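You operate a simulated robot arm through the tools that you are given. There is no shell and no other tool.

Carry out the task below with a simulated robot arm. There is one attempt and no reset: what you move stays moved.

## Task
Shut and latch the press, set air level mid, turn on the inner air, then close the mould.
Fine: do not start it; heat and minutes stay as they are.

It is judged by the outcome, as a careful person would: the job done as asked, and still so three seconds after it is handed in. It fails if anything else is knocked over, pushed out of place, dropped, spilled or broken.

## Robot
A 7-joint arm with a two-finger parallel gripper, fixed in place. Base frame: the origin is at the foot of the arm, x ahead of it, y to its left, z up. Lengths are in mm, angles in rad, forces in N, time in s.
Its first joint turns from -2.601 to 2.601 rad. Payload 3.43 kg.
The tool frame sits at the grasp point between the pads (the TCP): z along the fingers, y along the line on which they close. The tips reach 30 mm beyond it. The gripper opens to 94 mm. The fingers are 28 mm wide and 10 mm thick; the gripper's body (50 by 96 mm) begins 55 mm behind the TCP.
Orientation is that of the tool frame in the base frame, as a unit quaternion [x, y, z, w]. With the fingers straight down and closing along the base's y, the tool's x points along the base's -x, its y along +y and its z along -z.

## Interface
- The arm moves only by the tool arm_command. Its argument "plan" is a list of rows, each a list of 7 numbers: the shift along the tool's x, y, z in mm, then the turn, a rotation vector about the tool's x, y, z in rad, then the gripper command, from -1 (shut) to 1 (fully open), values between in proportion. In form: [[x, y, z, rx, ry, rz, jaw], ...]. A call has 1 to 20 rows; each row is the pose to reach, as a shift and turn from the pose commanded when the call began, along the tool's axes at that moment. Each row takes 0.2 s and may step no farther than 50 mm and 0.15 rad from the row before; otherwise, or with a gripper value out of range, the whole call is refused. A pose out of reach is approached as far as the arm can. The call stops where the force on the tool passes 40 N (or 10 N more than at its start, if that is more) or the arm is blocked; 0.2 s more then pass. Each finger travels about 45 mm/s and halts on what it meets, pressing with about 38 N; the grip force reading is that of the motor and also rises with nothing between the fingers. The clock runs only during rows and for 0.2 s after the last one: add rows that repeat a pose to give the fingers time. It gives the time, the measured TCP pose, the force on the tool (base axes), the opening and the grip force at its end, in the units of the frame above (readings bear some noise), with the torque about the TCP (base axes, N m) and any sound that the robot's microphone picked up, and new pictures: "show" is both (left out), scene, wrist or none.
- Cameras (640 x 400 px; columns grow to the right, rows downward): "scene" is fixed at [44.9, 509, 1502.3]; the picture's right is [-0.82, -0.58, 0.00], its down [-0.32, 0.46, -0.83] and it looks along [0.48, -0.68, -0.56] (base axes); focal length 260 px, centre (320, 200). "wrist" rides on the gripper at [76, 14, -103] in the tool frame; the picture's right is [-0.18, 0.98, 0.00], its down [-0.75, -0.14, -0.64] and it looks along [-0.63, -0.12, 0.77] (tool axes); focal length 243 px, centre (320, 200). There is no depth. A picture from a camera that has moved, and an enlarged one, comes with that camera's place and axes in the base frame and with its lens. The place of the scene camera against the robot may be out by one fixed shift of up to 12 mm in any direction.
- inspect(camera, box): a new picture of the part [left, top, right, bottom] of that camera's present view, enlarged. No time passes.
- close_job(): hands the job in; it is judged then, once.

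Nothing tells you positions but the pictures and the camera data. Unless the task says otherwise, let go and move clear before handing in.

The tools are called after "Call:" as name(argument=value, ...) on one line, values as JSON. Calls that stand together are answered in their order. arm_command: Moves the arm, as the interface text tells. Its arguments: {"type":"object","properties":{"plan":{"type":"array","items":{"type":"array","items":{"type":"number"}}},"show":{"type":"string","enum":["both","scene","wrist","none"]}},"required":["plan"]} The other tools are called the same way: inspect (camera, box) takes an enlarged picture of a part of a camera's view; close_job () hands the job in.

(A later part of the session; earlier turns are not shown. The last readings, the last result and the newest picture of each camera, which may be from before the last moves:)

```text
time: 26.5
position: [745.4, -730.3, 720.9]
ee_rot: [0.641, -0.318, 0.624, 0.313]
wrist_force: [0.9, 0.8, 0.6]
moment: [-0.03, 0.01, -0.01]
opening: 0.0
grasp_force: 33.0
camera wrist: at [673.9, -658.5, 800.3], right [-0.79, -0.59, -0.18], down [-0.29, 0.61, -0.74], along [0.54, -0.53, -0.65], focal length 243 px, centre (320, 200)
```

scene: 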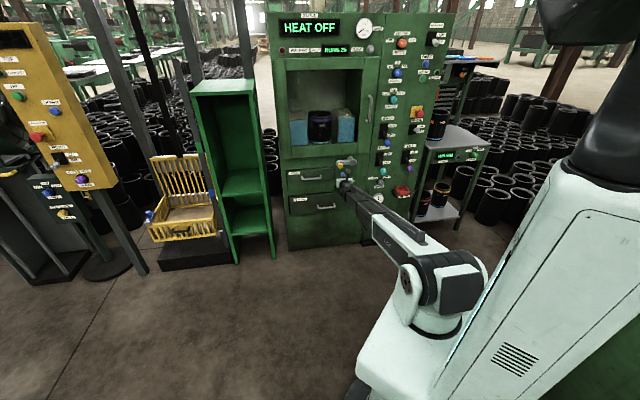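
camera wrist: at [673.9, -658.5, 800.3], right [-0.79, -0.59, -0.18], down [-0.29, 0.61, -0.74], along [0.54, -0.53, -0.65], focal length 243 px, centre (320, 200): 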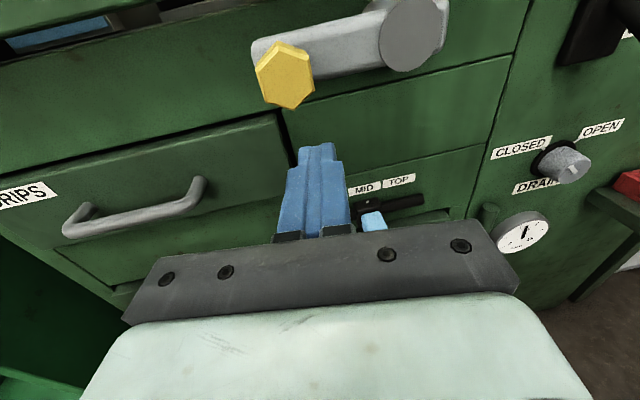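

The knob sits at about (s=-40, z=767) right above-ahead of the fingers. I'll slide in beneath it and push up along its arc, checking midway.

Call:
arm_command(plan=[[0.4, -5, 18, 0, 0, 0, -1], [0.8, -10, 36, 0, 0, 0, -1], [1, -14, 52.7, 0, 0, 0, -1], [8, -14, 52.7, 0, 0, 0, -1], [14.4, -14.2, 52.7, 0, 0, 0, -1], [22, -16, 52.5, 0, 0, 0, -1], [30, -18, 52.2, 0, 0, 0, -1], [38, -19.5, 52, 0, 0, 0, -1], [46.4, -19, 52, 0, 0, 0, -1], [54.7, -18.5, 52.1, 0, 0, 0, -1], [63.1, -18, 52.2, 0, 0, 0, -1]], show="both")

```text
time: 28.9
position: [792.6, -762.1, 784.3]
ee_rot: [0.641, -0.318, 0.624, 0.314]
wrist_force: [-0.2, -0.4, -1.1]
moment: [-0.01, -0.01, 0.02]
opening: 0.0
grasp_force: 32.9
camera wrist: at [721.3, -689.3, 863.1], right [-0.79, -0.59, -0.18], down [-0.29, 0.61, -0.74], along [0.54, -0.53, -0.65], focal length 243 px, centre (320, 200)
```

scene: 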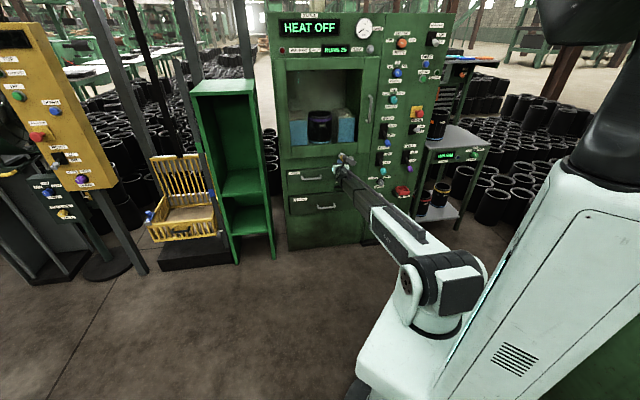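
wrist: 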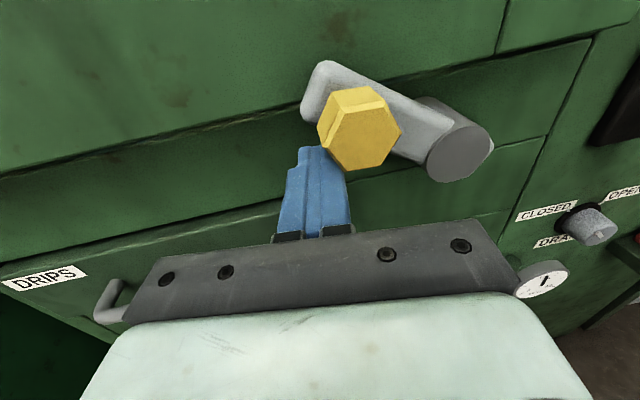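

The latch is swinging up with the knob at about 150°. I'll keep pushing it round toward vertical.

Call:
arm_command(plan=[[7.7, 2.8, 0.3, 0, 0, 0, -1], [15.4, 5.6, 0.7, 0, 0, 0, -1], [23.2, 8.4, 1, 0, 0, 0, -1], [30, 13, 1.5, 0, 0, 0, -1], [37, 17.7, 2, 0, 0, 0, -1], [43.7, 22.4, 2.6, 0, 0, 0, -1], [49, 28.7, 3.4, 0, 0, 0, -1], [54.4, 35, 4.1, 0, 0, 0, -1], [59.7, 41.4, 4.9, 0, 0, 0, -1], [63, 48.8, 5.7, 0, 0, 0, -1], [66.4, 56.2, 6.6, 0, 0, 0, -1], [69.7, 63.7, 7.5, 0, 0, 0, -1]], show="both")

```text
time: 31.5
position: [749.0, -806.4, 852.5]
ee_rot: [0.643, -0.317, 0.623, 0.312]
wrist_force: [6.8, 8.6, -4.0]
moment: [0.14, -0.02, 0.27]
opening: 0.2
grasp_force: 33.1
camera wrist: at [676.9, -733.1, 932.5], right [-0.79, -0.59, -0.18], down [-0.29, 0.61, -0.74], along [0.54, -0.53, -0.65], focal length 243 px, centre (320, 200)
```

scene: 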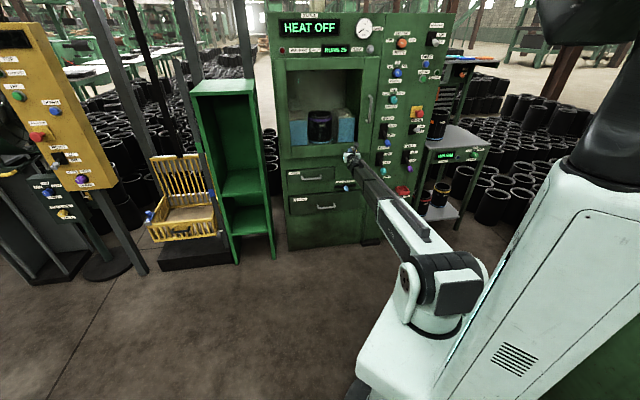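
wrist: 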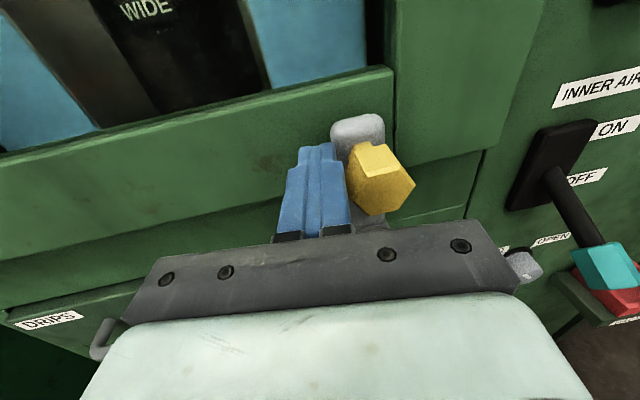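

The latch is nearly vertical across the door rail and there's about 11 N resistance. I'll nudge slightly further right to make sure it's against its stop.

Call:
arm_command(plan=[[0.5, 3, 0.3, 0, 0, 0, -1], [0.5, 6, 0.7, 0, 0, 0, -1], [0.5, 9, 1, 0, 0, 0, -1], [0.5, 9, 1, 0, 0, 0, -1]], show="both")

```text
time: 32.1
position: [748.7, -804.5, 853.0]
ee_rot: [0.645, -0.316, 0.623, 0.31]
wrist_force: [7.0, 7.3, 1.4]
moment: [0.06, -0.09, 0.31]
opening: 0.0
grasp_force: 32.8
stopped in row 2: the force on the tool passed its limit at 44 N (the readings are from after the stop); the commanded pose is now the measured one
camera wrist: at [676.5, -733.8, 932.9], right [-0.78, -0.59, -0.18], down [-0.3, 0.61, -0.73], along [0.55, -0.52, -0.65], focal length 243 px, centre (320, 200)
```

scene: 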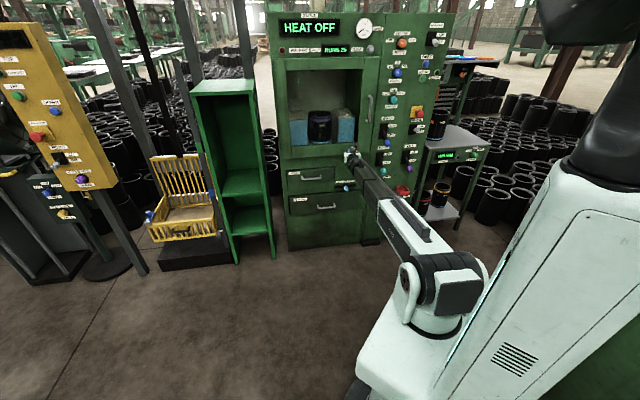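
wrist: 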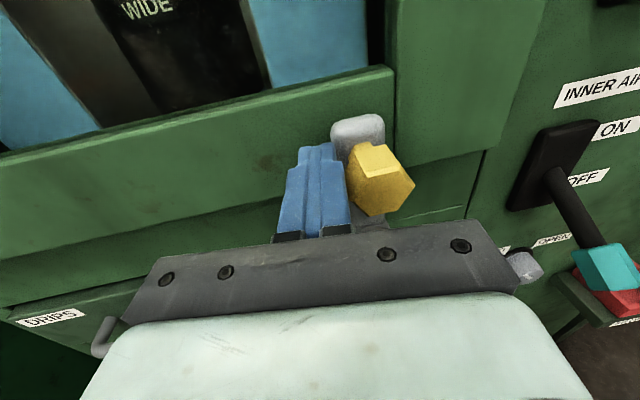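

The latch hit a hard stop at vertical, so it's latched. Next I'll back away and rise toward the AIR LEVEL knob's height, keeping the wrist bent to one side to avoid the straight-arm singularity.

Call:
arm_command(plan=[[0, -10, 0, 0, 0, 0, -1], [0, -15, -25, 0, 0, 0, -1], [0, -15, -60, -0.06, 0, 0, -1], [0, -15, -100, -0.12, 0, 0, -1], [0, -15, -140, -0.18, 0, 0, -1], [0, -15, -170, -0.25, 0, 0, -1], [40, -15, -170, -0.3, 0, 0, -1], [85, -15, -170, -0.3, 0, 0, -1], [130, -15, -170, -0.3, 0, 0, -1], [175, -15, -170, -0.3, 0, 0, -1], [220, -15, -170, -0.3, 0, 0, -1], [265, -15, -170, -0.3, 0, 0, -1], [284, -15, -170, -0.3, 0, 0, -1]], show="both")

```text
time: 34.9
position: [662.8, -669.3, 1143.3]
ee_rot: [0.59, -0.406, 0.569, 0.404]
wrist_force: [0.3, -0.3, -0.1]
moment: [-0.02, -0.01, -0.01]
opening: 0.1
grasp_force: 32.7
camera wrist: at [615.3, -578.9, 1222.0], right [-0.93, -0.34, -0.17], down [-0.11, 0.67, -0.74], along [0.36, -0.67, -0.65], focal length 243 px, centre (320, 200)
```

scene: 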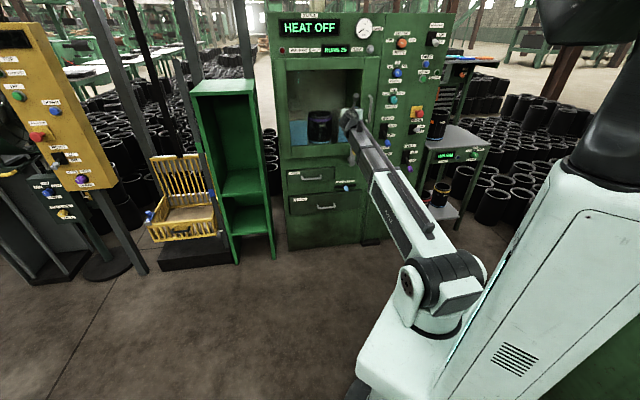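
wrist: 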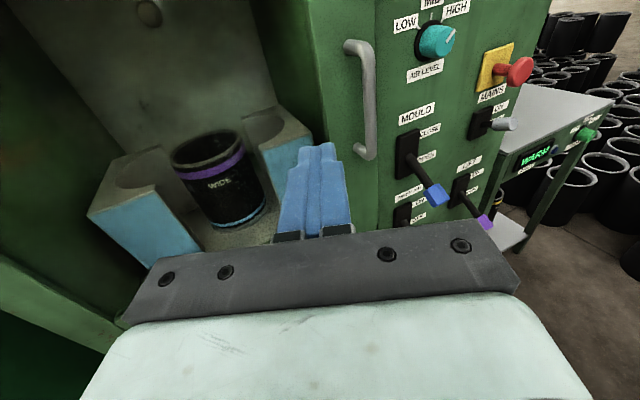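

I can see the AIR LEVEL knob up right, pointing to HIGH. I'll move in front of it with a stand-off and turn the tool square to the panel.

Call:
arm_command(plan=[[0, 32, 23, 0.03, 0, 0, -1], [0, 64, 46, 0.08, 0, 0, -1], [0, 97, 70, 0.14, 0, 0, -1], [0, 129, 93, 0.2, 0, 0, -1], [0, 161, 116, 0.27, 0, 0, -1], [0, 193, 139, 0.34, 0, 0, -1], [0, 226, 162, 0.413, 0, 0, -1]], show="both")

```text
time: 36.5
position: [603.1, -841.1, 1114.6]
ee_rot: [0.612, -0.338, 0.625, 0.348]
wrist_force: [-0.2, 0.4, 0.0]
moment: [-0.04, 0.01, 0.02]
opening: 0.0
grasp_force: 32.6
out of reach, approached as far as the arm can: row 4, 5, 6, 7
camera wrist: at [535.6, -759.4, 1188.0], right [-0.83, -0.52, -0.18], down [-0.21, 0.6, -0.77], along [0.51, -0.6, -0.61], focal length 243 px, centre (320, 200)
```

scene: 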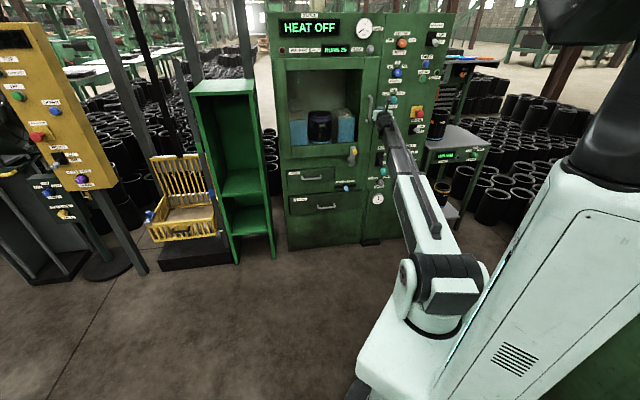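
wrist: 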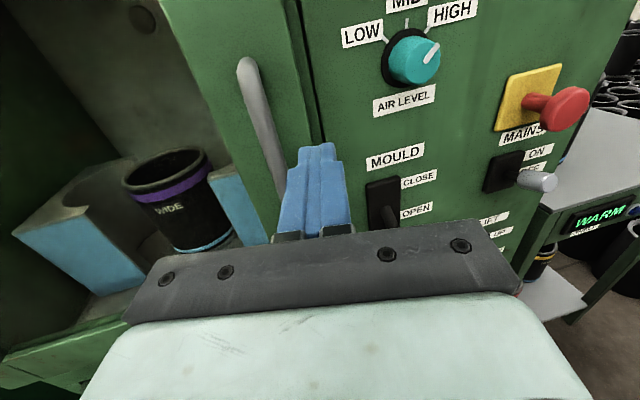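

The arm again refuses to turn left past its radial direction, probably a wrist roll joint near its limit after my 180° roll. I'll back off a little and unroll by 90°, which should give slack for squaring to the panel and for turning the knob.

Call:
arm_command(plan=[[0, 0, -30, 0, 0, 0, -1], [0, 0, -60, 0, 0, 0, -1], [0, 0, -60, 0, 0, -0.15, -1], [0, 0, -60, 0, 0, -0.3, -1], [0, 0, -60, 0, 0, -0.45, -1], [0, 0, -60, 0, 0, -0.6, -1], [0, 0, -60, 0, 0, -0.75, -1], [0, 0, -60, 0, 0, -0.9, -1], [0, 0, -60, 0, 0, -1.05, -1], [0, 0, -60, 0, 0, -1.2, -1], [0, 0, -60, 0, 0, -1.35, -1], [0, 0, -60, 0, 0, -1.5, -1], [0, 0, -60, 0, 0, -1.57, -1]], show="both")

```text
time: 39.3
position: [568.5, -789.9, 1111.2]
ee_rot: [0.67, 0.193, 0.195, 0.69]
wrist_force: [-0.8, -0.1, -0.1]
moment: [0.0, 0.0, -0.04]
opening: 0.2
grasp_force: 33.3
camera wrist: at [579.6, -661.6, 1122.0], right [-0.17, -0.07, 0.98], down [-0.98, 0.14, -0.15], along [-0.13, -0.99, -0.1], focal length 243 px, centre (320, 200)
```

scene: 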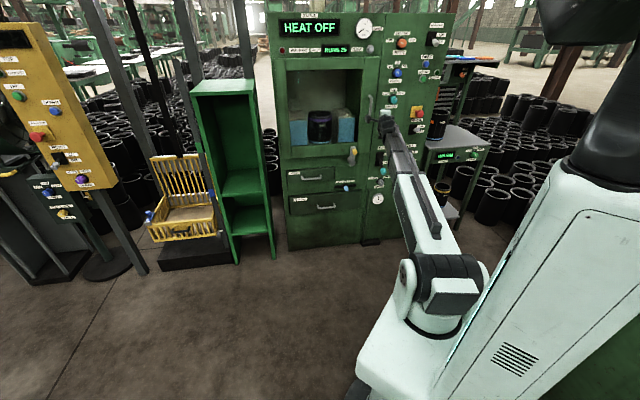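
wrist: 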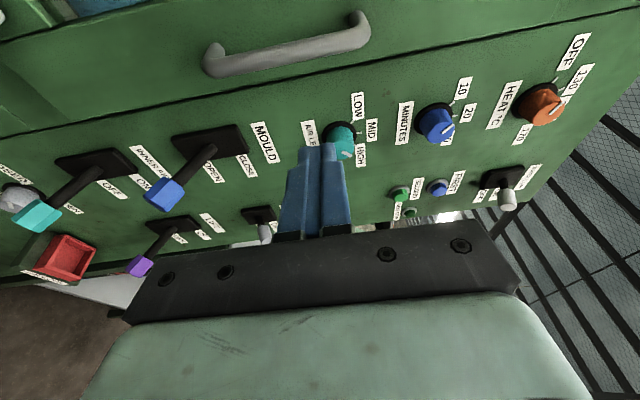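

Unrolling worked and the camera now gives a sideways but clear view of the whole panel. I'll zoom in to measure the AIR LEVEL knob and levers.

Call:
inspect(camera="wrist", box=[280, 70, 440, 170])

Call:
inspect(camera="wrist", box=[0, 90, 280, 290])

```text
4.00 times, centred on (360, 120) of wrist
camera zoom: at [579.6, -661.6, 1122.0], right [-0.17, -0.07, 0.98], down [-0.98, 0.14, -0.15], along [-0.13, -0.99, -0.1], focal length 970 px, centre (160, 520)
```

zoom: 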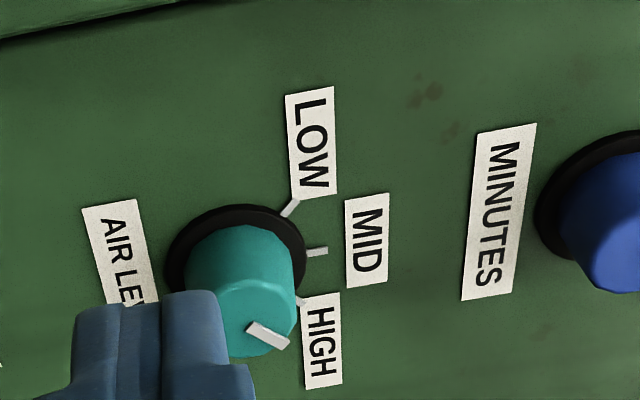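

```text
2.00 times, centred on (140, 190) of wrist
camera zoom: at [579.6, -661.6, 1122.0], right [-0.17, -0.07, 0.98], down [-0.98, 0.14, -0.15], along [-0.13, -0.99, -0.1], focal length 485 px, centre (680, 220)
```

zoom: 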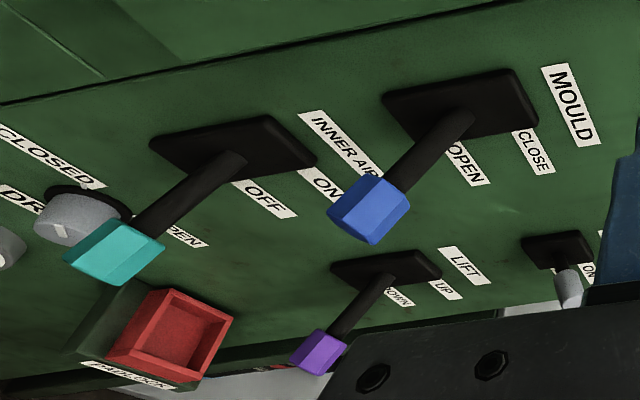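

The knob's front is at about (600, -1006, 1131), roughly 43 mm wide and standing 33 mm off the panel. I'll shift in front of it, trying the square-on yaw in this roll.

Call:
arm_command(plan=[[-24, 3.4, 11, 0, 0.04, 0, -1], [-48, 6.8, 22, 0, 0.08, 0, -1], [-72, 10.2, 34, 0, 0.12, 0, -1], [-96, 13.6, 45, 0, 0.165, 0, -1], [-119, 16.9, 56, 0, 0.206, 0, -1]], show="both")

```text
time: 40.5
position: [502.8, -895.7, 1141.1]
ee_rot: [0.64, 0.235, 0.303, 0.666]
wrist_force: [0.3, 0.2, -3.4]
moment: [-0.2, -0.1, 0.0]
opening: 0.1
grasp_force: 33.3
out of reach, approached as far as the arm can: row 1, 2, 3, 4
camera wrist: at [483.6, -769.5, 1154.0], right [-0.23, -0.13, 0.96], down [-0.97, -0.07, -0.24], along [0.1, -0.99, -0.11], focal length 243 px, centre (320, 200)
```

scene: 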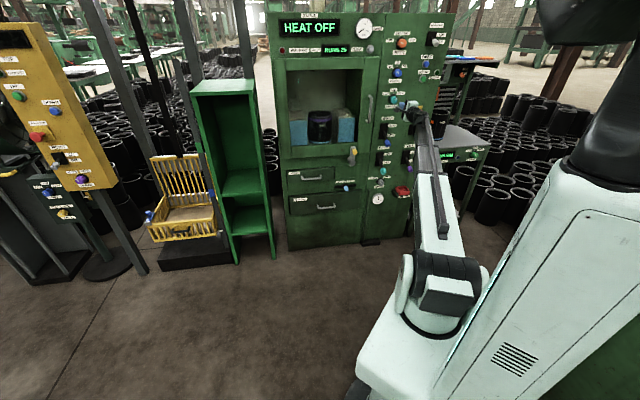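
wrist: 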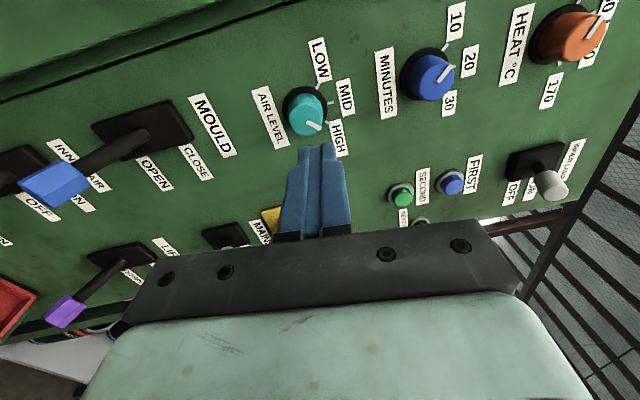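

The square yaw was reached this time (the arm seems to still be settling). I'll hold one moment and re-read the pose.

Call:
arm_command(plan=[[0, 0, 0, 0, 0, 0, -1], [0, 0, 0, 0, 0, 0, -1]], show="wrist")

```text
time: 41.1
position: [500.3, -898.2, 1132.4]
ee_rot: [0.647, 0.263, 0.264, 0.666]
wrist_force: [0.4, 0.1, -0.2]
moment: [-0.01, -0.01, -0.03]
opening: 0.1
grasp_force: 32.9
camera wrist: at [484.5, -771.4, 1143.1], right [-0.14, -0.1, 0.98], down [-0.99, -0.06, -0.15], along [0.07, -0.99, -0.1], focal length 243 px, centre (320, 200)
```

wrist: 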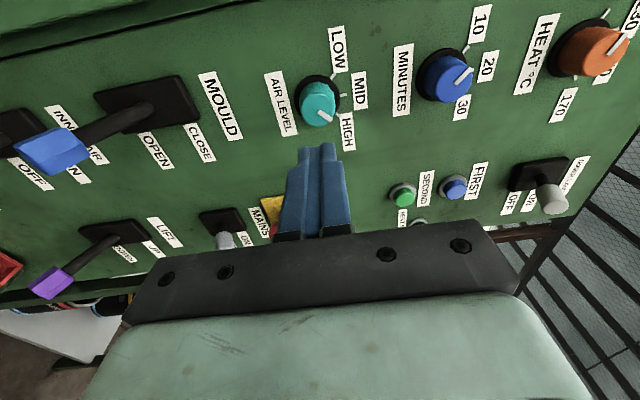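

Now the tool is square to the panel at s≈258, z≈1132, with the knob nearly dead ahead. I'll zoom to centre on it precisely.

Call:
inspect(camera="wrist", box=[260, 50, 380, 170])

Call:
inspect(camera="scene", box=[370, 60, 450, 130])

```text
3.33 times, centred on (320, 110) of wrist
camera zoom: at [484.5, -771.4, 1143.1], right [-0.14, -0.1, 0.98], down [-0.99, -0.06, -0.15], along [0.07, -0.99, -0.1], focal length 809 px, centre (320, 500)
```

zoom: 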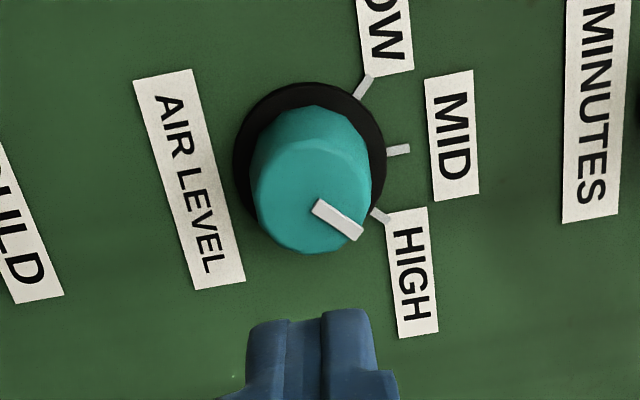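

```text
5.71 times, centred on (410, 95) of scene
camera zoom: at [44.9, 509.0, 1502.3], right [-0.82, -0.58, 0.0], down [-0.32, 0.46, -0.83], along [0.48, -0.68, -0.56], focal length 1488 px, centre (-194, 800)
```

zoom: 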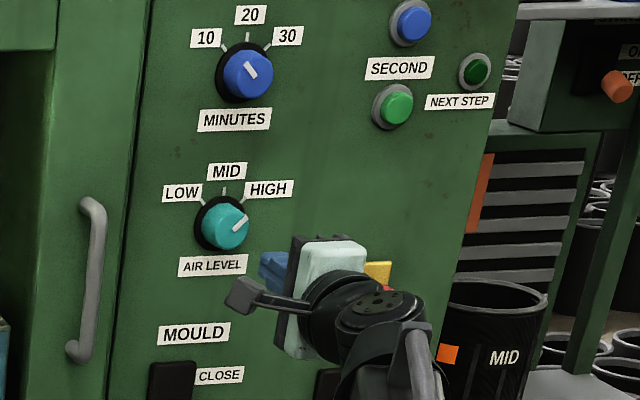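

The knob axis is at s≈270, z≈1130 and the face at n≈-1185. I'll open the jaws and approach it, fingers above and below.

Call:
arm_command(plan=[[-4, -1, 20, 0, 0, 0, 0.5], [-8, -2.2, 40, 0, 0, 0, 0.5], [-12, -3.5, 60, 0, 0, 0, 0.5], [-12, -4.5, 80, 0, 0, 0, 0.5], [-12, -5.1, 100, 0, 0, 0, 0.5], [-12, -5.1, 100, 0, 0, 0, 0.5]], show="both")

```text
time: 42.5
position: [559.4, -979.4, 1127.0]
ee_rot: [0.647, 0.262, 0.264, 0.665]
wrist_force: [-0.4, -0.1, 0.3]
moment: [0.0, 0.03, -0.01]
opening: 70.5
grasp_force: 0.0
camera wrist: at [544.0, -852.1, 1138.6], right [-0.14, -0.1, 0.98], down [-0.99, -0.06, -0.15], along [0.07, -0.99, -0.09], focal length 243 px, centre (320, 200)
```

scene: 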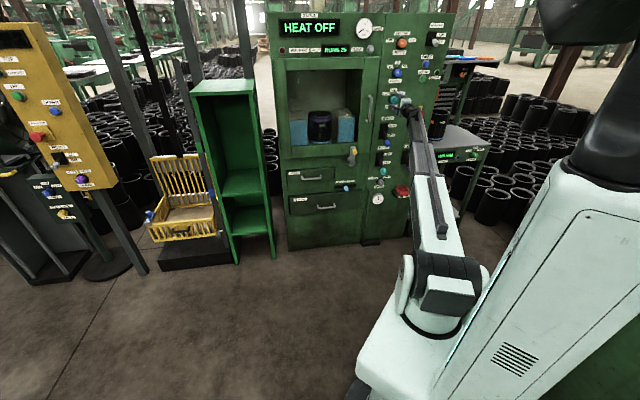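
wrist: 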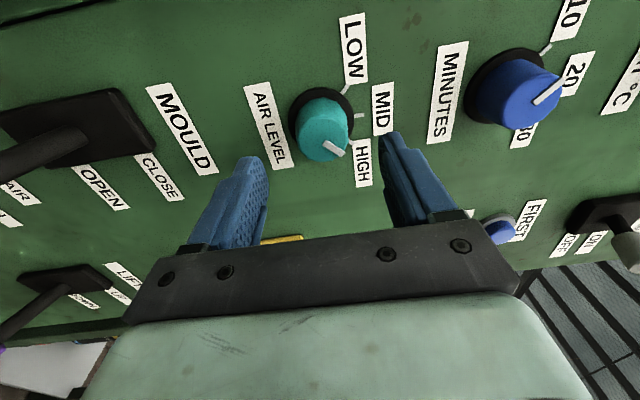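

The fingers straddle the knob's axis nicely. I'll advance 45 mm and close on the knob.

Call:
arm_command(plan=[[0, 1, 15, 0, 0, 0, 0.5], [0, 2, 30, 0, 0, 0, 0.5], [0, 2.4, 45, 0, 0, 0, 0.5], [0, 2.4, 45, 0, 0, 0, -0.3], [0, 2.4, 45, 0, 0, 0, -0.3], [0, 2.4, 45, 0, 0, 0, -0.3], [0, 2.4, 45, 0, 0, 0, -0.3]], show="both")

```text
time: 44.1
position: [591.1, -1014.1, 1129.0]
ee_rot: [0.648, 0.263, 0.264, 0.664]
wrist_force: [-2.8, 1.6, -11.4]
moment: [0.25, 0.25, -0.24]
opening: 39.4
grasp_force: 45.0
camera wrist: at [574.9, -886.4, 1140.9], right [-0.14, -0.11, 0.98], down [-0.99, -0.06, -0.15], along [0.07, -0.99, -0.1], focal length 243 px, centre (320, 200)
```

scene: 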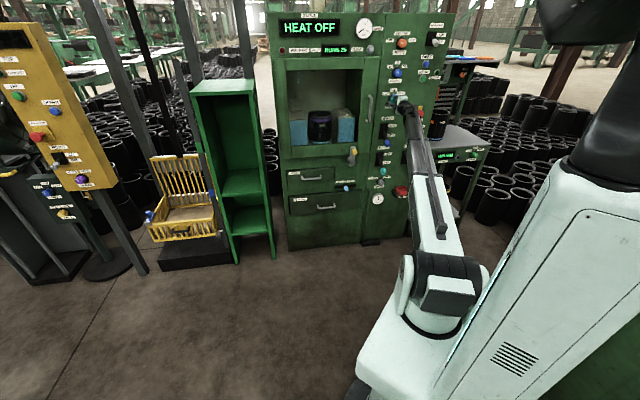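
wrist: 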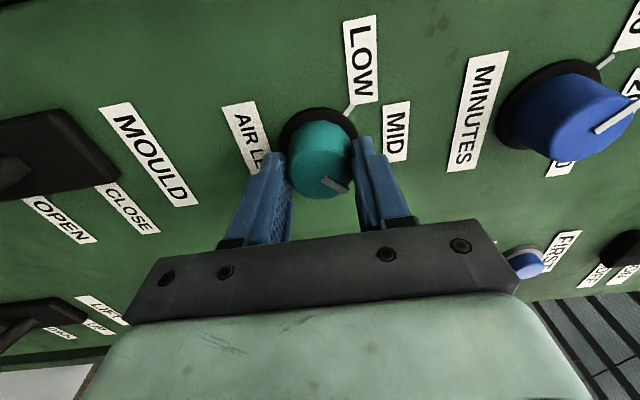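

The jaws hold the knob (39 mm). I'll now roll the tool counter-clockwise by about 45° to bring the pointer from HIGH to MID.

Call:
arm_command(plan=[[0, -1, 0, 0, 0, -0.1, -0.3], [0, -1.5, 0, 0, 0, -0.21, -0.3], [0, -1.5, 0, 0, 0, -0.33, -0.3], [0, -1.5, 0, 0, 0, -0.45, -0.3], [0, -1.5, 0, 0, 0, -0.57, -0.3], [0, -1.5, 0, 0, 0, -0.68, -0.3], [0, -1.5, 0, 0, 0, -0.785, -0.3], [0, -1.5, 0, 0, 0, -0.785, -0.3]], show="both")

```text
time: 45.9
position: [590.6, -1013.6, 1128.5]
ee_rot: [0.498, 0.49, -0.012, 0.716]
wrist_force: [15.1, -13.0, 10.6]
moment: [-0.54, -0.51, -0.49]
opening: 39.5
grasp_force: 45.2
camera wrist: at [566.5, -895.9, 1082.4], right [0.4, 0.41, 0.82], down [-0.91, 0.04, 0.42], along [0.14, -0.91, 0.39], focal length 243 px, centre (320, 200)
```

scene: 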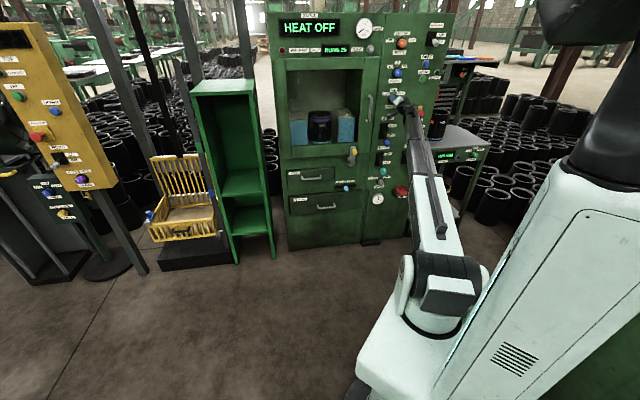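
wrist: 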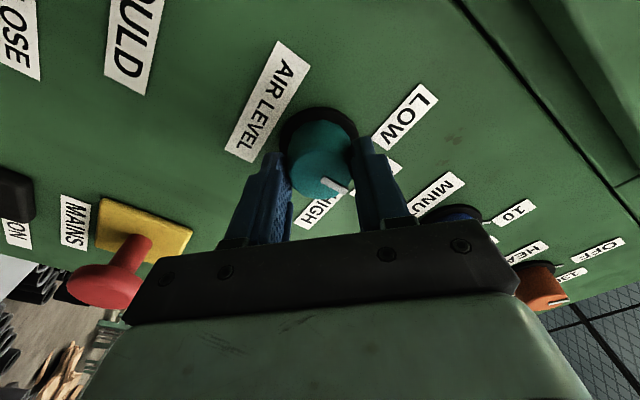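

The knob turned with the gripper. I'll zoom in to verify where the pointer is relative to the MID mark.

Call:
inspect(camera="wrist", box=[240, 70, 440, 230])

Call:
inspect(camera="scene", box=[370, 70, 430, 120])

```text
2.50 times, centred on (340, 150) of wrist
camera zoom: at [566.5, -895.9, 1082.4], right [0.4, 0.41, 0.82], down [-0.91, 0.04, 0.42], along [0.14, -0.91, 0.39], focal length 606 px, centre (270, 325)
```

zoom: 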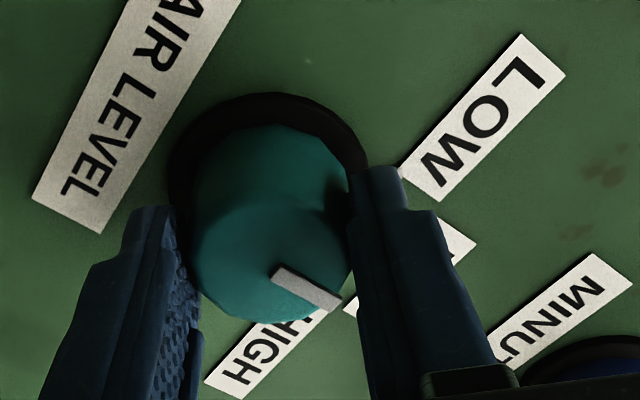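

```text
8.00 times, centred on (400, 95) of scene
camera zoom: at [44.9, 509.0, 1502.3], right [-0.82, -0.58, 0.0], down [-0.32, 0.46, -0.83], along [0.48, -0.68, -0.56], focal length 2084 px, centre (-320, 1040)
```

zoom: 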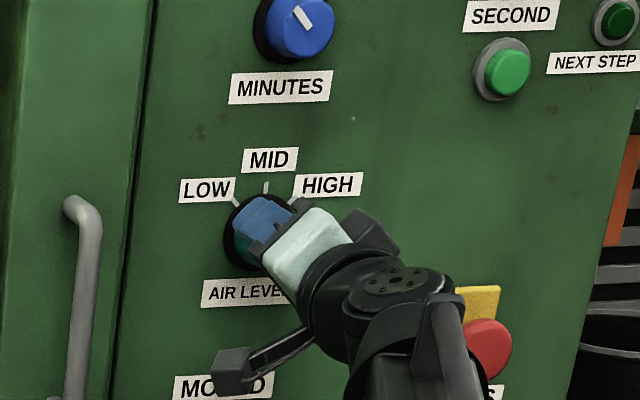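

The pointer now works out to point straight up at MID. I'll release, back straight off, and unroll.

Call:
arm_command(plan=[[0, 0, 0, 0, 0, 0, 0.4], [0, 0, 0, 0, 0, 0, 0.4], [0, 0, 0, 0, 0, 0, 0.4], [0, 0, -20, 0, 0, 0, 0.4], [0, 0, -45, 0, 0, 0, 0.4], [0, 0, -75, 0, 0, 0, 0.4], [0, 0, -110, 0, 0, 0, 0.4], [0, 0, -120, 0, 0, 0.13, -1], [0, 0, -120, 0, 0, 0.26, -1], [0, 0, -120, 0, 0, 0.39, -1], [0, 0, -120, 0, 0, 0.52, -1], [0, 0, -120, 0, 0, 0.65, -1], [0, 0, -120, 0, 0, 0.785, -1], [0, 0, -120, 0, 0, 0.785, -1]], show="both")

```text
time: 48.9
position: [507.3, -926.2, 1126.8]
ee_rot: [0.647, 0.263, 0.265, 0.664]
wrist_force: [0.8, 1.0, -0.2]
moment: [-0.02, 0.02, 0.02]
opening: 0.0
grasp_force: 33.1
camera wrist: at [490.9, -798.3, 1138.3], right [-0.15, -0.11, 0.98], down [-0.99, -0.06, -0.15], along [0.07, -0.99, -0.1], focal length 243 px, centre (320, 200)
```

scene: 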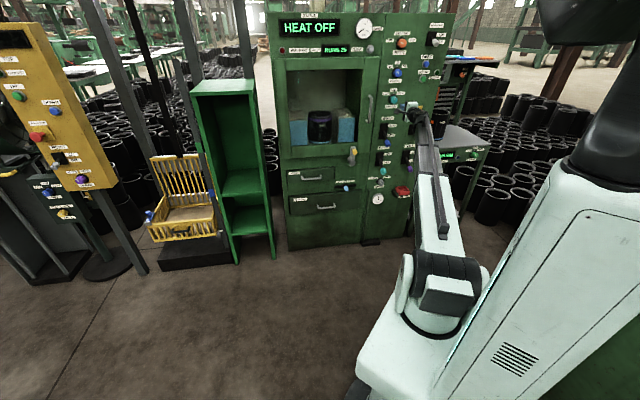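
wrist: 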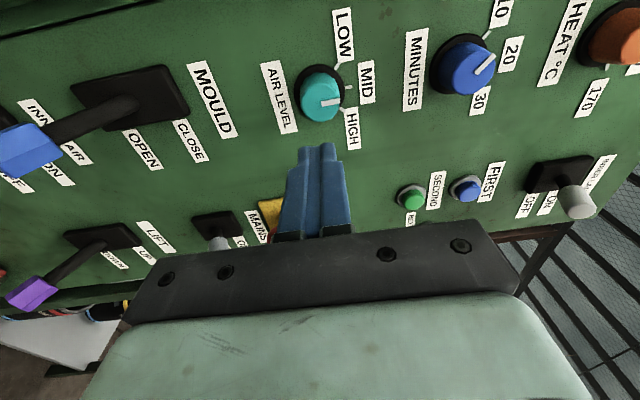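

Call:
inspect(camera="wrist", box=[250, 40, 410, 160])

Call:
inspect(camera="scene", box=[370, 70, 420, 120])

Call:
inspect(camera="scene", box=[360, 120, 430, 220])

Call:
inspect(camera="scene", box=[320, 130, 380, 180])

```text
3.33 times, centred on (330, 100) of wrist
camera zoom: at [490.9, -798.3, 1138.3], right [-0.15, -0.11, 0.98], down [-0.99, -0.06, -0.15], along [0.07, -0.99, -0.1], focal length 809 px, centre (287, 533)
```

zoom: 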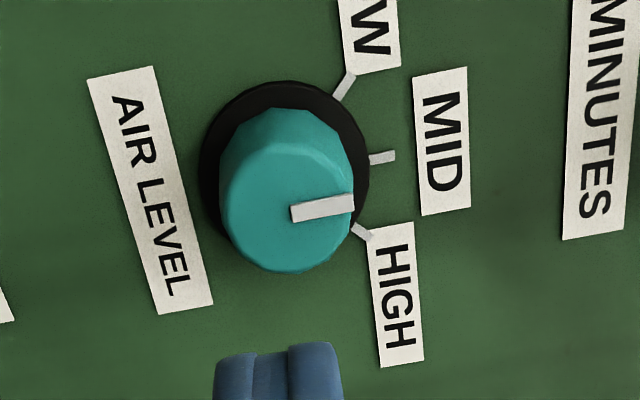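

```text
8.00 times, centred on (395, 95) of scene
camera zoom: at [44.9, 509.0, 1502.3], right [-0.82, -0.58, 0.0], down [-0.32, 0.46, -0.83], along [0.48, -0.68, -0.56], focal length 2084 px, centre (-280, 1040)
```

zoom: 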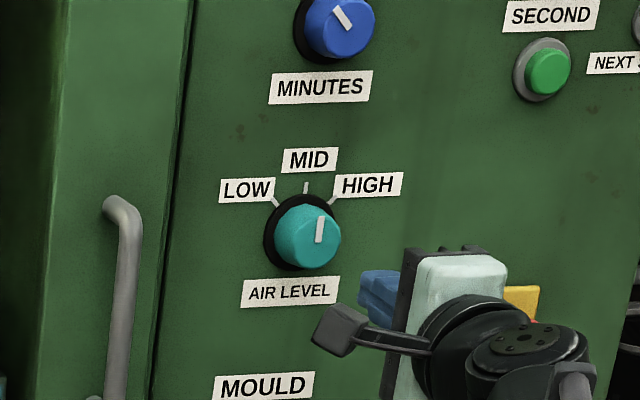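

```text
4.00 times, centred on (395, 170) of scene
camera zoom: at [44.9, 509.0, 1502.3], right [-0.82, -0.58, 0.0], down [-0.32, 0.46, -0.83], along [0.48, -0.68, -0.56], focal length 1042 px, centre (20, 320)
```

zoom: 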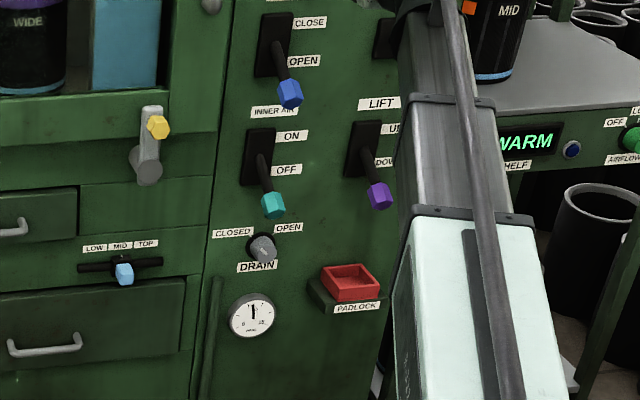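

```text
8.00 times, centred on (350, 155) of scene
camera zoom: at [44.9, 509.0, 1502.3], right [-0.82, -0.58, 0.0], down [-0.32, 0.46, -0.83], along [0.48, -0.68, -0.56], focal length 2084 px, centre (80, 560)
```

zoom: 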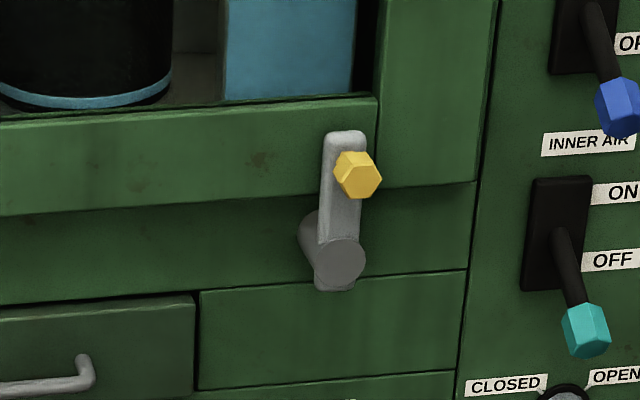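

AIR LEVEL is at MID and the latch stands vertical over the door rail. Next I'll back off a little and descend in front of the panel to below the INNER AIR lever.

Call:
arm_command(plan=[[10, 0, -20, 0, 0, 0, -1], [20, 0, -40, 0, 0, 0, -1], [26, -40, -41, 0, 0, 0, -1], [26, -85, -42, 0, 0, 0, -1], [26, -130, -43, 0, 0, 0, -1], [26, -175, -44, 0, 0, 0, -1], [26, -220, -45, 0, 0, 0, -1], [26, -265, -46, 0, 0, 0, -1], [26, -310, -47, 0, 0, 0, -1], [26, -355, -48, 0, 0, 0, -1], [26, -400, -50, 0, 0, 0, -1], [26, -435, -51, 0, 0, 0, -1], [26, -435, -51, 0, 0, 0, -1]], show="both")

```text
time: 51.7
position: [494.1, -882.0, 689.3]
ee_rot: [0.647, 0.263, 0.264, 0.665]
wrist_force: [0.1, -0.2, 0.6]
moment: [0.0, 0.0, 0.0]
opening: 0.0
grasp_force: 32.8
camera wrist: at [478.4, -754.5, 701.6], right [-0.14, -0.1, 0.98], down [-0.99, -0.06, -0.15], along [0.07, -0.99, -0.09], focal length 243 px, centre (320, 200)
```

scene: 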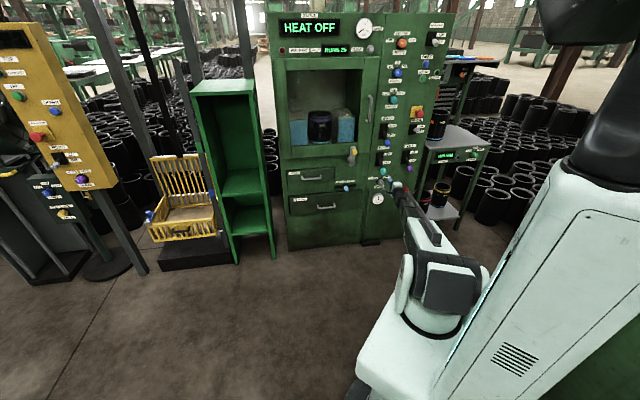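
wrist: 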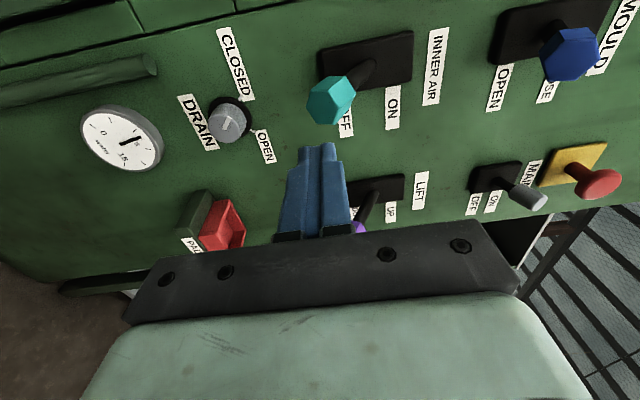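

The INNER AIR lever's teal tip is at about s=245, z=704, pointing to OFF. I'll drop slightly lower and move the closed fingers in under the tip.

Call:
arm_command(plan=[[3, -17, 0, 0, 0, 0, -1], [6, -34, 0, 0, 0, 0, -1], [6, -35, 30, 0, 0, 0, -1], [6, -36, 60, 0, 0, 0, -1], [6, -36.5, 90, 0, 0, 0, -1], [6, -37, 109, 0, 0, 0, -1]], show="both")

```text
time: 53.1
position: [576.3, -959.6, 656.7]
ee_rot: [0.647, 0.262, 0.265, 0.665]
wrist_force: [0.7, -0.2, -0.6]
moment: [0.03, 0.0, 0.0]
opening: 0.0
grasp_force: 33.1
camera wrist: at [558.9, -831.1, 667.7], right [-0.14, -0.1, 0.98], down [-0.99, -0.06, -0.15], along [0.07, -0.99, -0.09], focal length 243 px, centre (320, 200)
```

scene: 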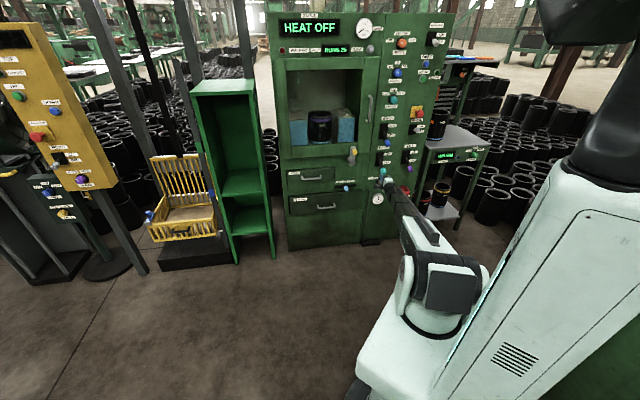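
wrist: 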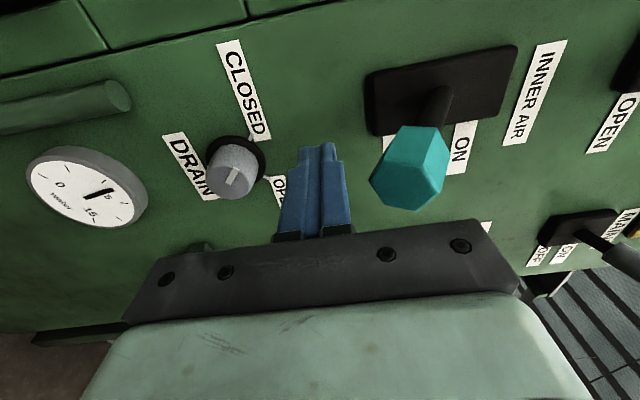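

The fingers are directly under the teal tip. Now I'll raise steadily to flip the lever up to ON.

Call:
arm_command(plan=[[0, 8, 0, 0, 0, 0, -1], [0, 16, 0, 0, 0, 0, -1], [0, 24, 0, 0, 0, 0, -1], [0, 32, 0, 0, 0, 0, -1], [0, 40, 0, 0, 0, 0, -1], [0, 48, 0, 0, 0, 0, -1], [0, 56, 0, 0, 0, 0, -1], [0, 64, 0, 0, 0, 0, -1], [0, 72, 0, 0, 0, 0, -1], [0, 80, 0, 0, 0, 0, -1], [0, 88, 0, 0, 0, 0, -1], [0, 96, 0, 0, 0, 0, -1], [0, 104, 0, 0, 0, 0, -1]], show="both")

```text
time: 55.9
position: [575.2, -953.5, 760.0]
ee_rot: [0.647, 0.262, 0.263, 0.665]
wrist_force: [0.5, -0.2, 0.4]
moment: [0.02, 0.04, -0.02]
opening: 0.2
grasp_force: 33.1
camera wrist: at [557.9, -826.7, 771.5], right [-0.14, -0.1, 0.98], down [-0.99, -0.06, -0.15], along [0.07, -0.99, -0.09], focal length 243 px, centre (320, 200)
```

scene: 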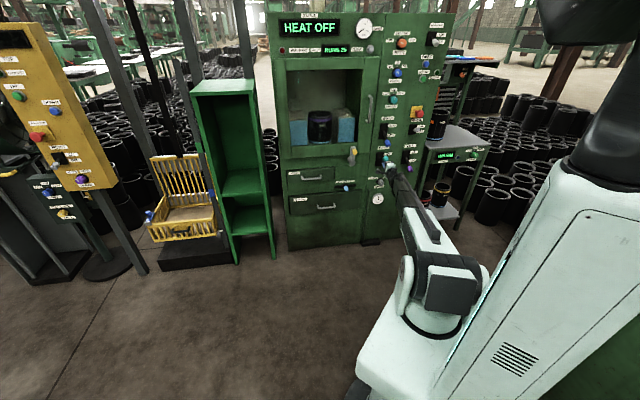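
wrist: 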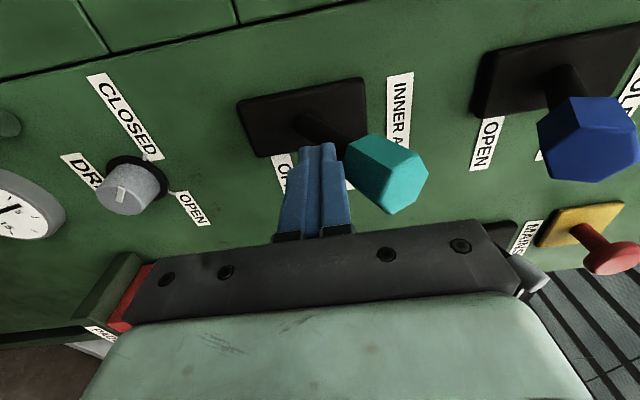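

The lever has swung up toward ON. I'll check the scene view for the lever state, status display and gauge.

Call:
inspect(camera="scene", box=[360, 120, 430, 200])

Call:
inspect(camera="scene", box=[265, 5, 385, 65])

Call:
inspect(camera="wrist", box=[230, 60, 450, 240])

```text
5.00 times, centred on (395, 160) of scene
camera zoom: at [44.9, 509.0, 1502.3], right [-0.82, -0.58, 0.0], down [-0.32, 0.46, -0.83], along [0.48, -0.68, -0.56], focal length 1302 px, centre (-55, 400)
```

zoom: 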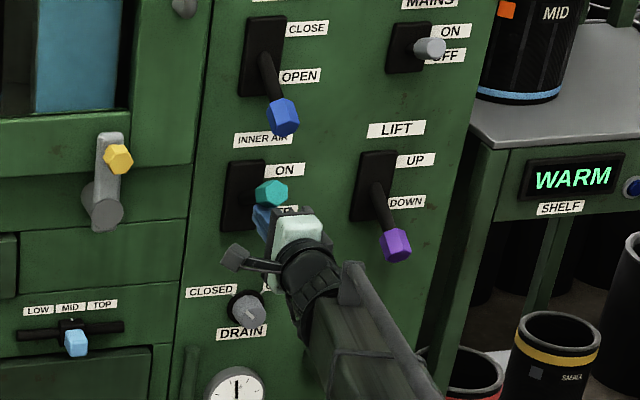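

```text
5.33 times, centred on (325, 35) of scene
camera zoom: at [44.9, 509.0, 1502.3], right [-0.82, -0.58, 0.0], down [-0.32, 0.46, -0.83], along [0.48, -0.68, -0.56], focal length 1389 px, centre (293, 1080)
```

zoom: 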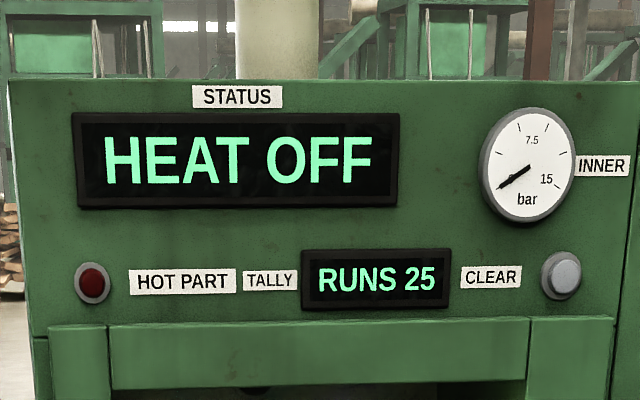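

```text
2.22 times, centred on (340, 150) of wrist
camera zoom: at [557.9, -826.7, 771.5], right [-0.14, -0.1, 0.98], down [-0.99, -0.06, -0.15], along [0.07, -0.99, -0.09], focal length 539 px, centre (276, 311)
```

zoom: 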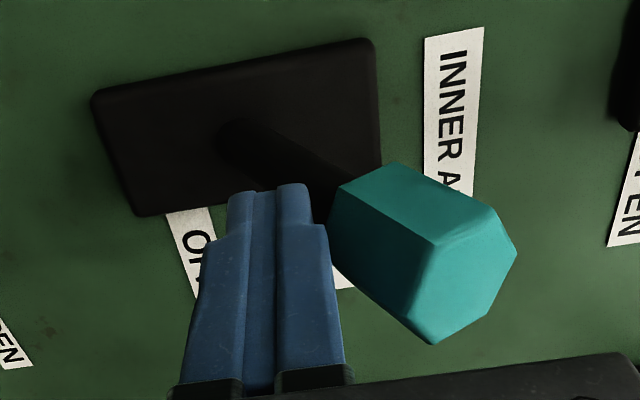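

The lever reads about +28°, mirror image of its OFF angle, so it's ON. I'll nudge up a few mm more to confirm it's at its end stop.

Call:
arm_command(plan=[[0, 4, 0, 0, 0, 0, -1], [0, 8, 0, 0, 0, 0, -1], [0, 11, 0, 0, 0, 0, -1]], show="wrist")

```text
time: 56.7
position: [573.2, -953.3, 762.5]
ee_rot: [0.652, 0.264, 0.26, 0.662]
wrist_force: [0.2, 1.9, -9.7]
moment: [0.17, 0.17, 0.02]
opening: 0.0
grasp_force: 32.6
stopped in row 3: the force on the tool passed its limit at 44 N (the readings are from after the stop); the commanded pose is now the measured one
camera wrist: at [557.7, -826.1, 776.4], right [-0.13, -0.11, 0.98], down [-0.99, -0.06, -0.14], along [0.07, -0.99, -0.1], focal length 243 px, centre (320, 200)
```

wrist: 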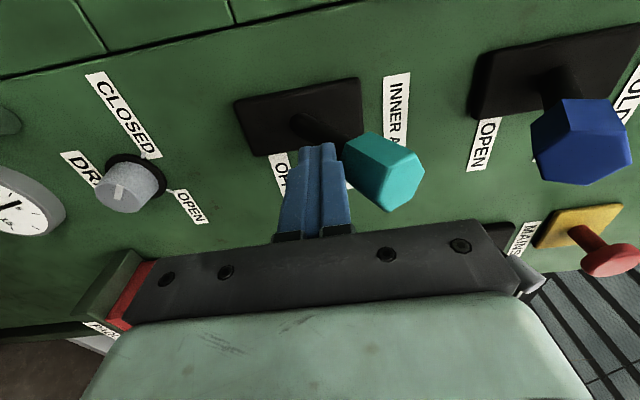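

Hit the end stop, so INNER AIR is fully ON. I'll ease down off the lever, retreat, and rise to just below the MOULD lever's blue tip.

Call:
arm_command(plan=[[0, -8, 0, 0, 0, 0, -1], [0, -10, -20, 0, 0, 0, -1], [0, -10, -60, 0, 0, 0, -1], [0, -10, -100, 0, 0, 0, -1], [0, -10, -130, 0, 0, 0, -1], [0, 25, -130, 0, 0, 0, -1], [0, 60, -130, 0, 0, 0, -1], [0, 88, -130, 0, 0, 0, -1], [0, 88, -130, 0, 0, 0, -1]], show="both")

```text
time: 58.7
position: [486.0, -857.1, 851.4]
ee_rot: [0.651, 0.263, 0.26, 0.663]
wrist_force: [0.4, 0.0, 0.3]
moment: [-0.01, 0.03, 0.0]
opening: 0.0
grasp_force: 33.0
camera wrist: at [469.9, -729.7, 862.9], right [-0.14, -0.11, 0.98], down [-0.99, -0.06, -0.14], along [0.07, -0.99, -0.1], focal length 243 px, centre (320, 200)
```

scene: 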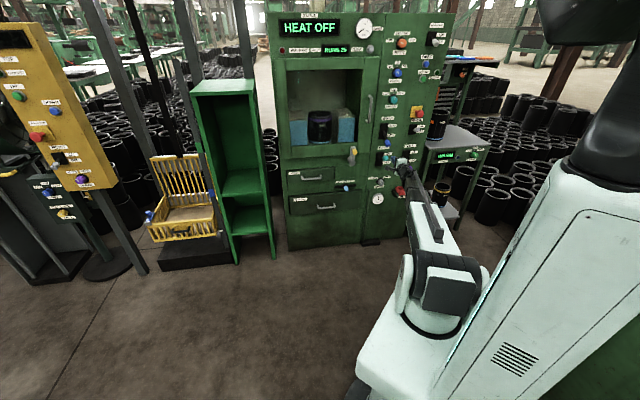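
wrist: 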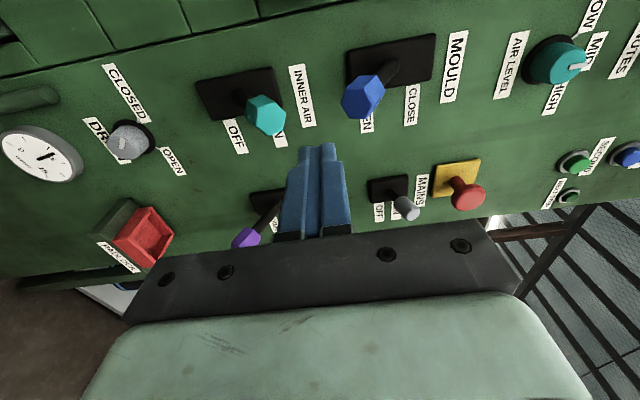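

The fingers are level with the gap between the teal and blue tips. I'll move in under the blue MOULD tip.

Call:
arm_command(plan=[[-3, -2, 30, 0, 0, 0, -1], [-6, -4, 60, 0, 0, 0, -1], [-6, -5, 90, 0, 0, 0, -1], [-6, -5, 115, 0, 0, 0, -1], [-6, -5, 135, 0, 0, 0, -1]], show="both")

```text
time: 59.9
position: [572.7, -960.1, 851.8]
ee_rot: [0.651, 0.264, 0.26, 0.663]
wrist_force: [0.3, 0.6, 1.0]
moment: [-0.01, 0.04, 0.0]
opening: 0.0
grasp_force: 33.3
camera wrist: at [558.3, -831.8, 863.2], right [-0.14, -0.11, 0.98], down [-0.99, -0.06, -0.14], along [0.07, -0.99, -0.1], focal length 243 px, centre (320, 200)
```

scene: 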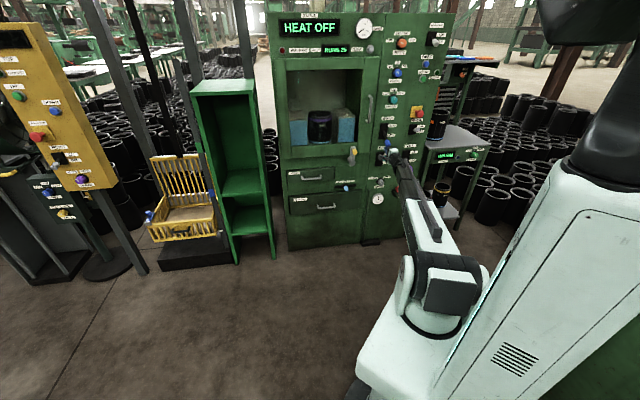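
wrist: 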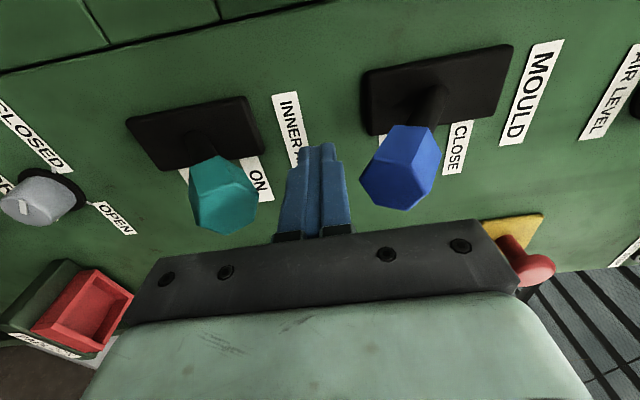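

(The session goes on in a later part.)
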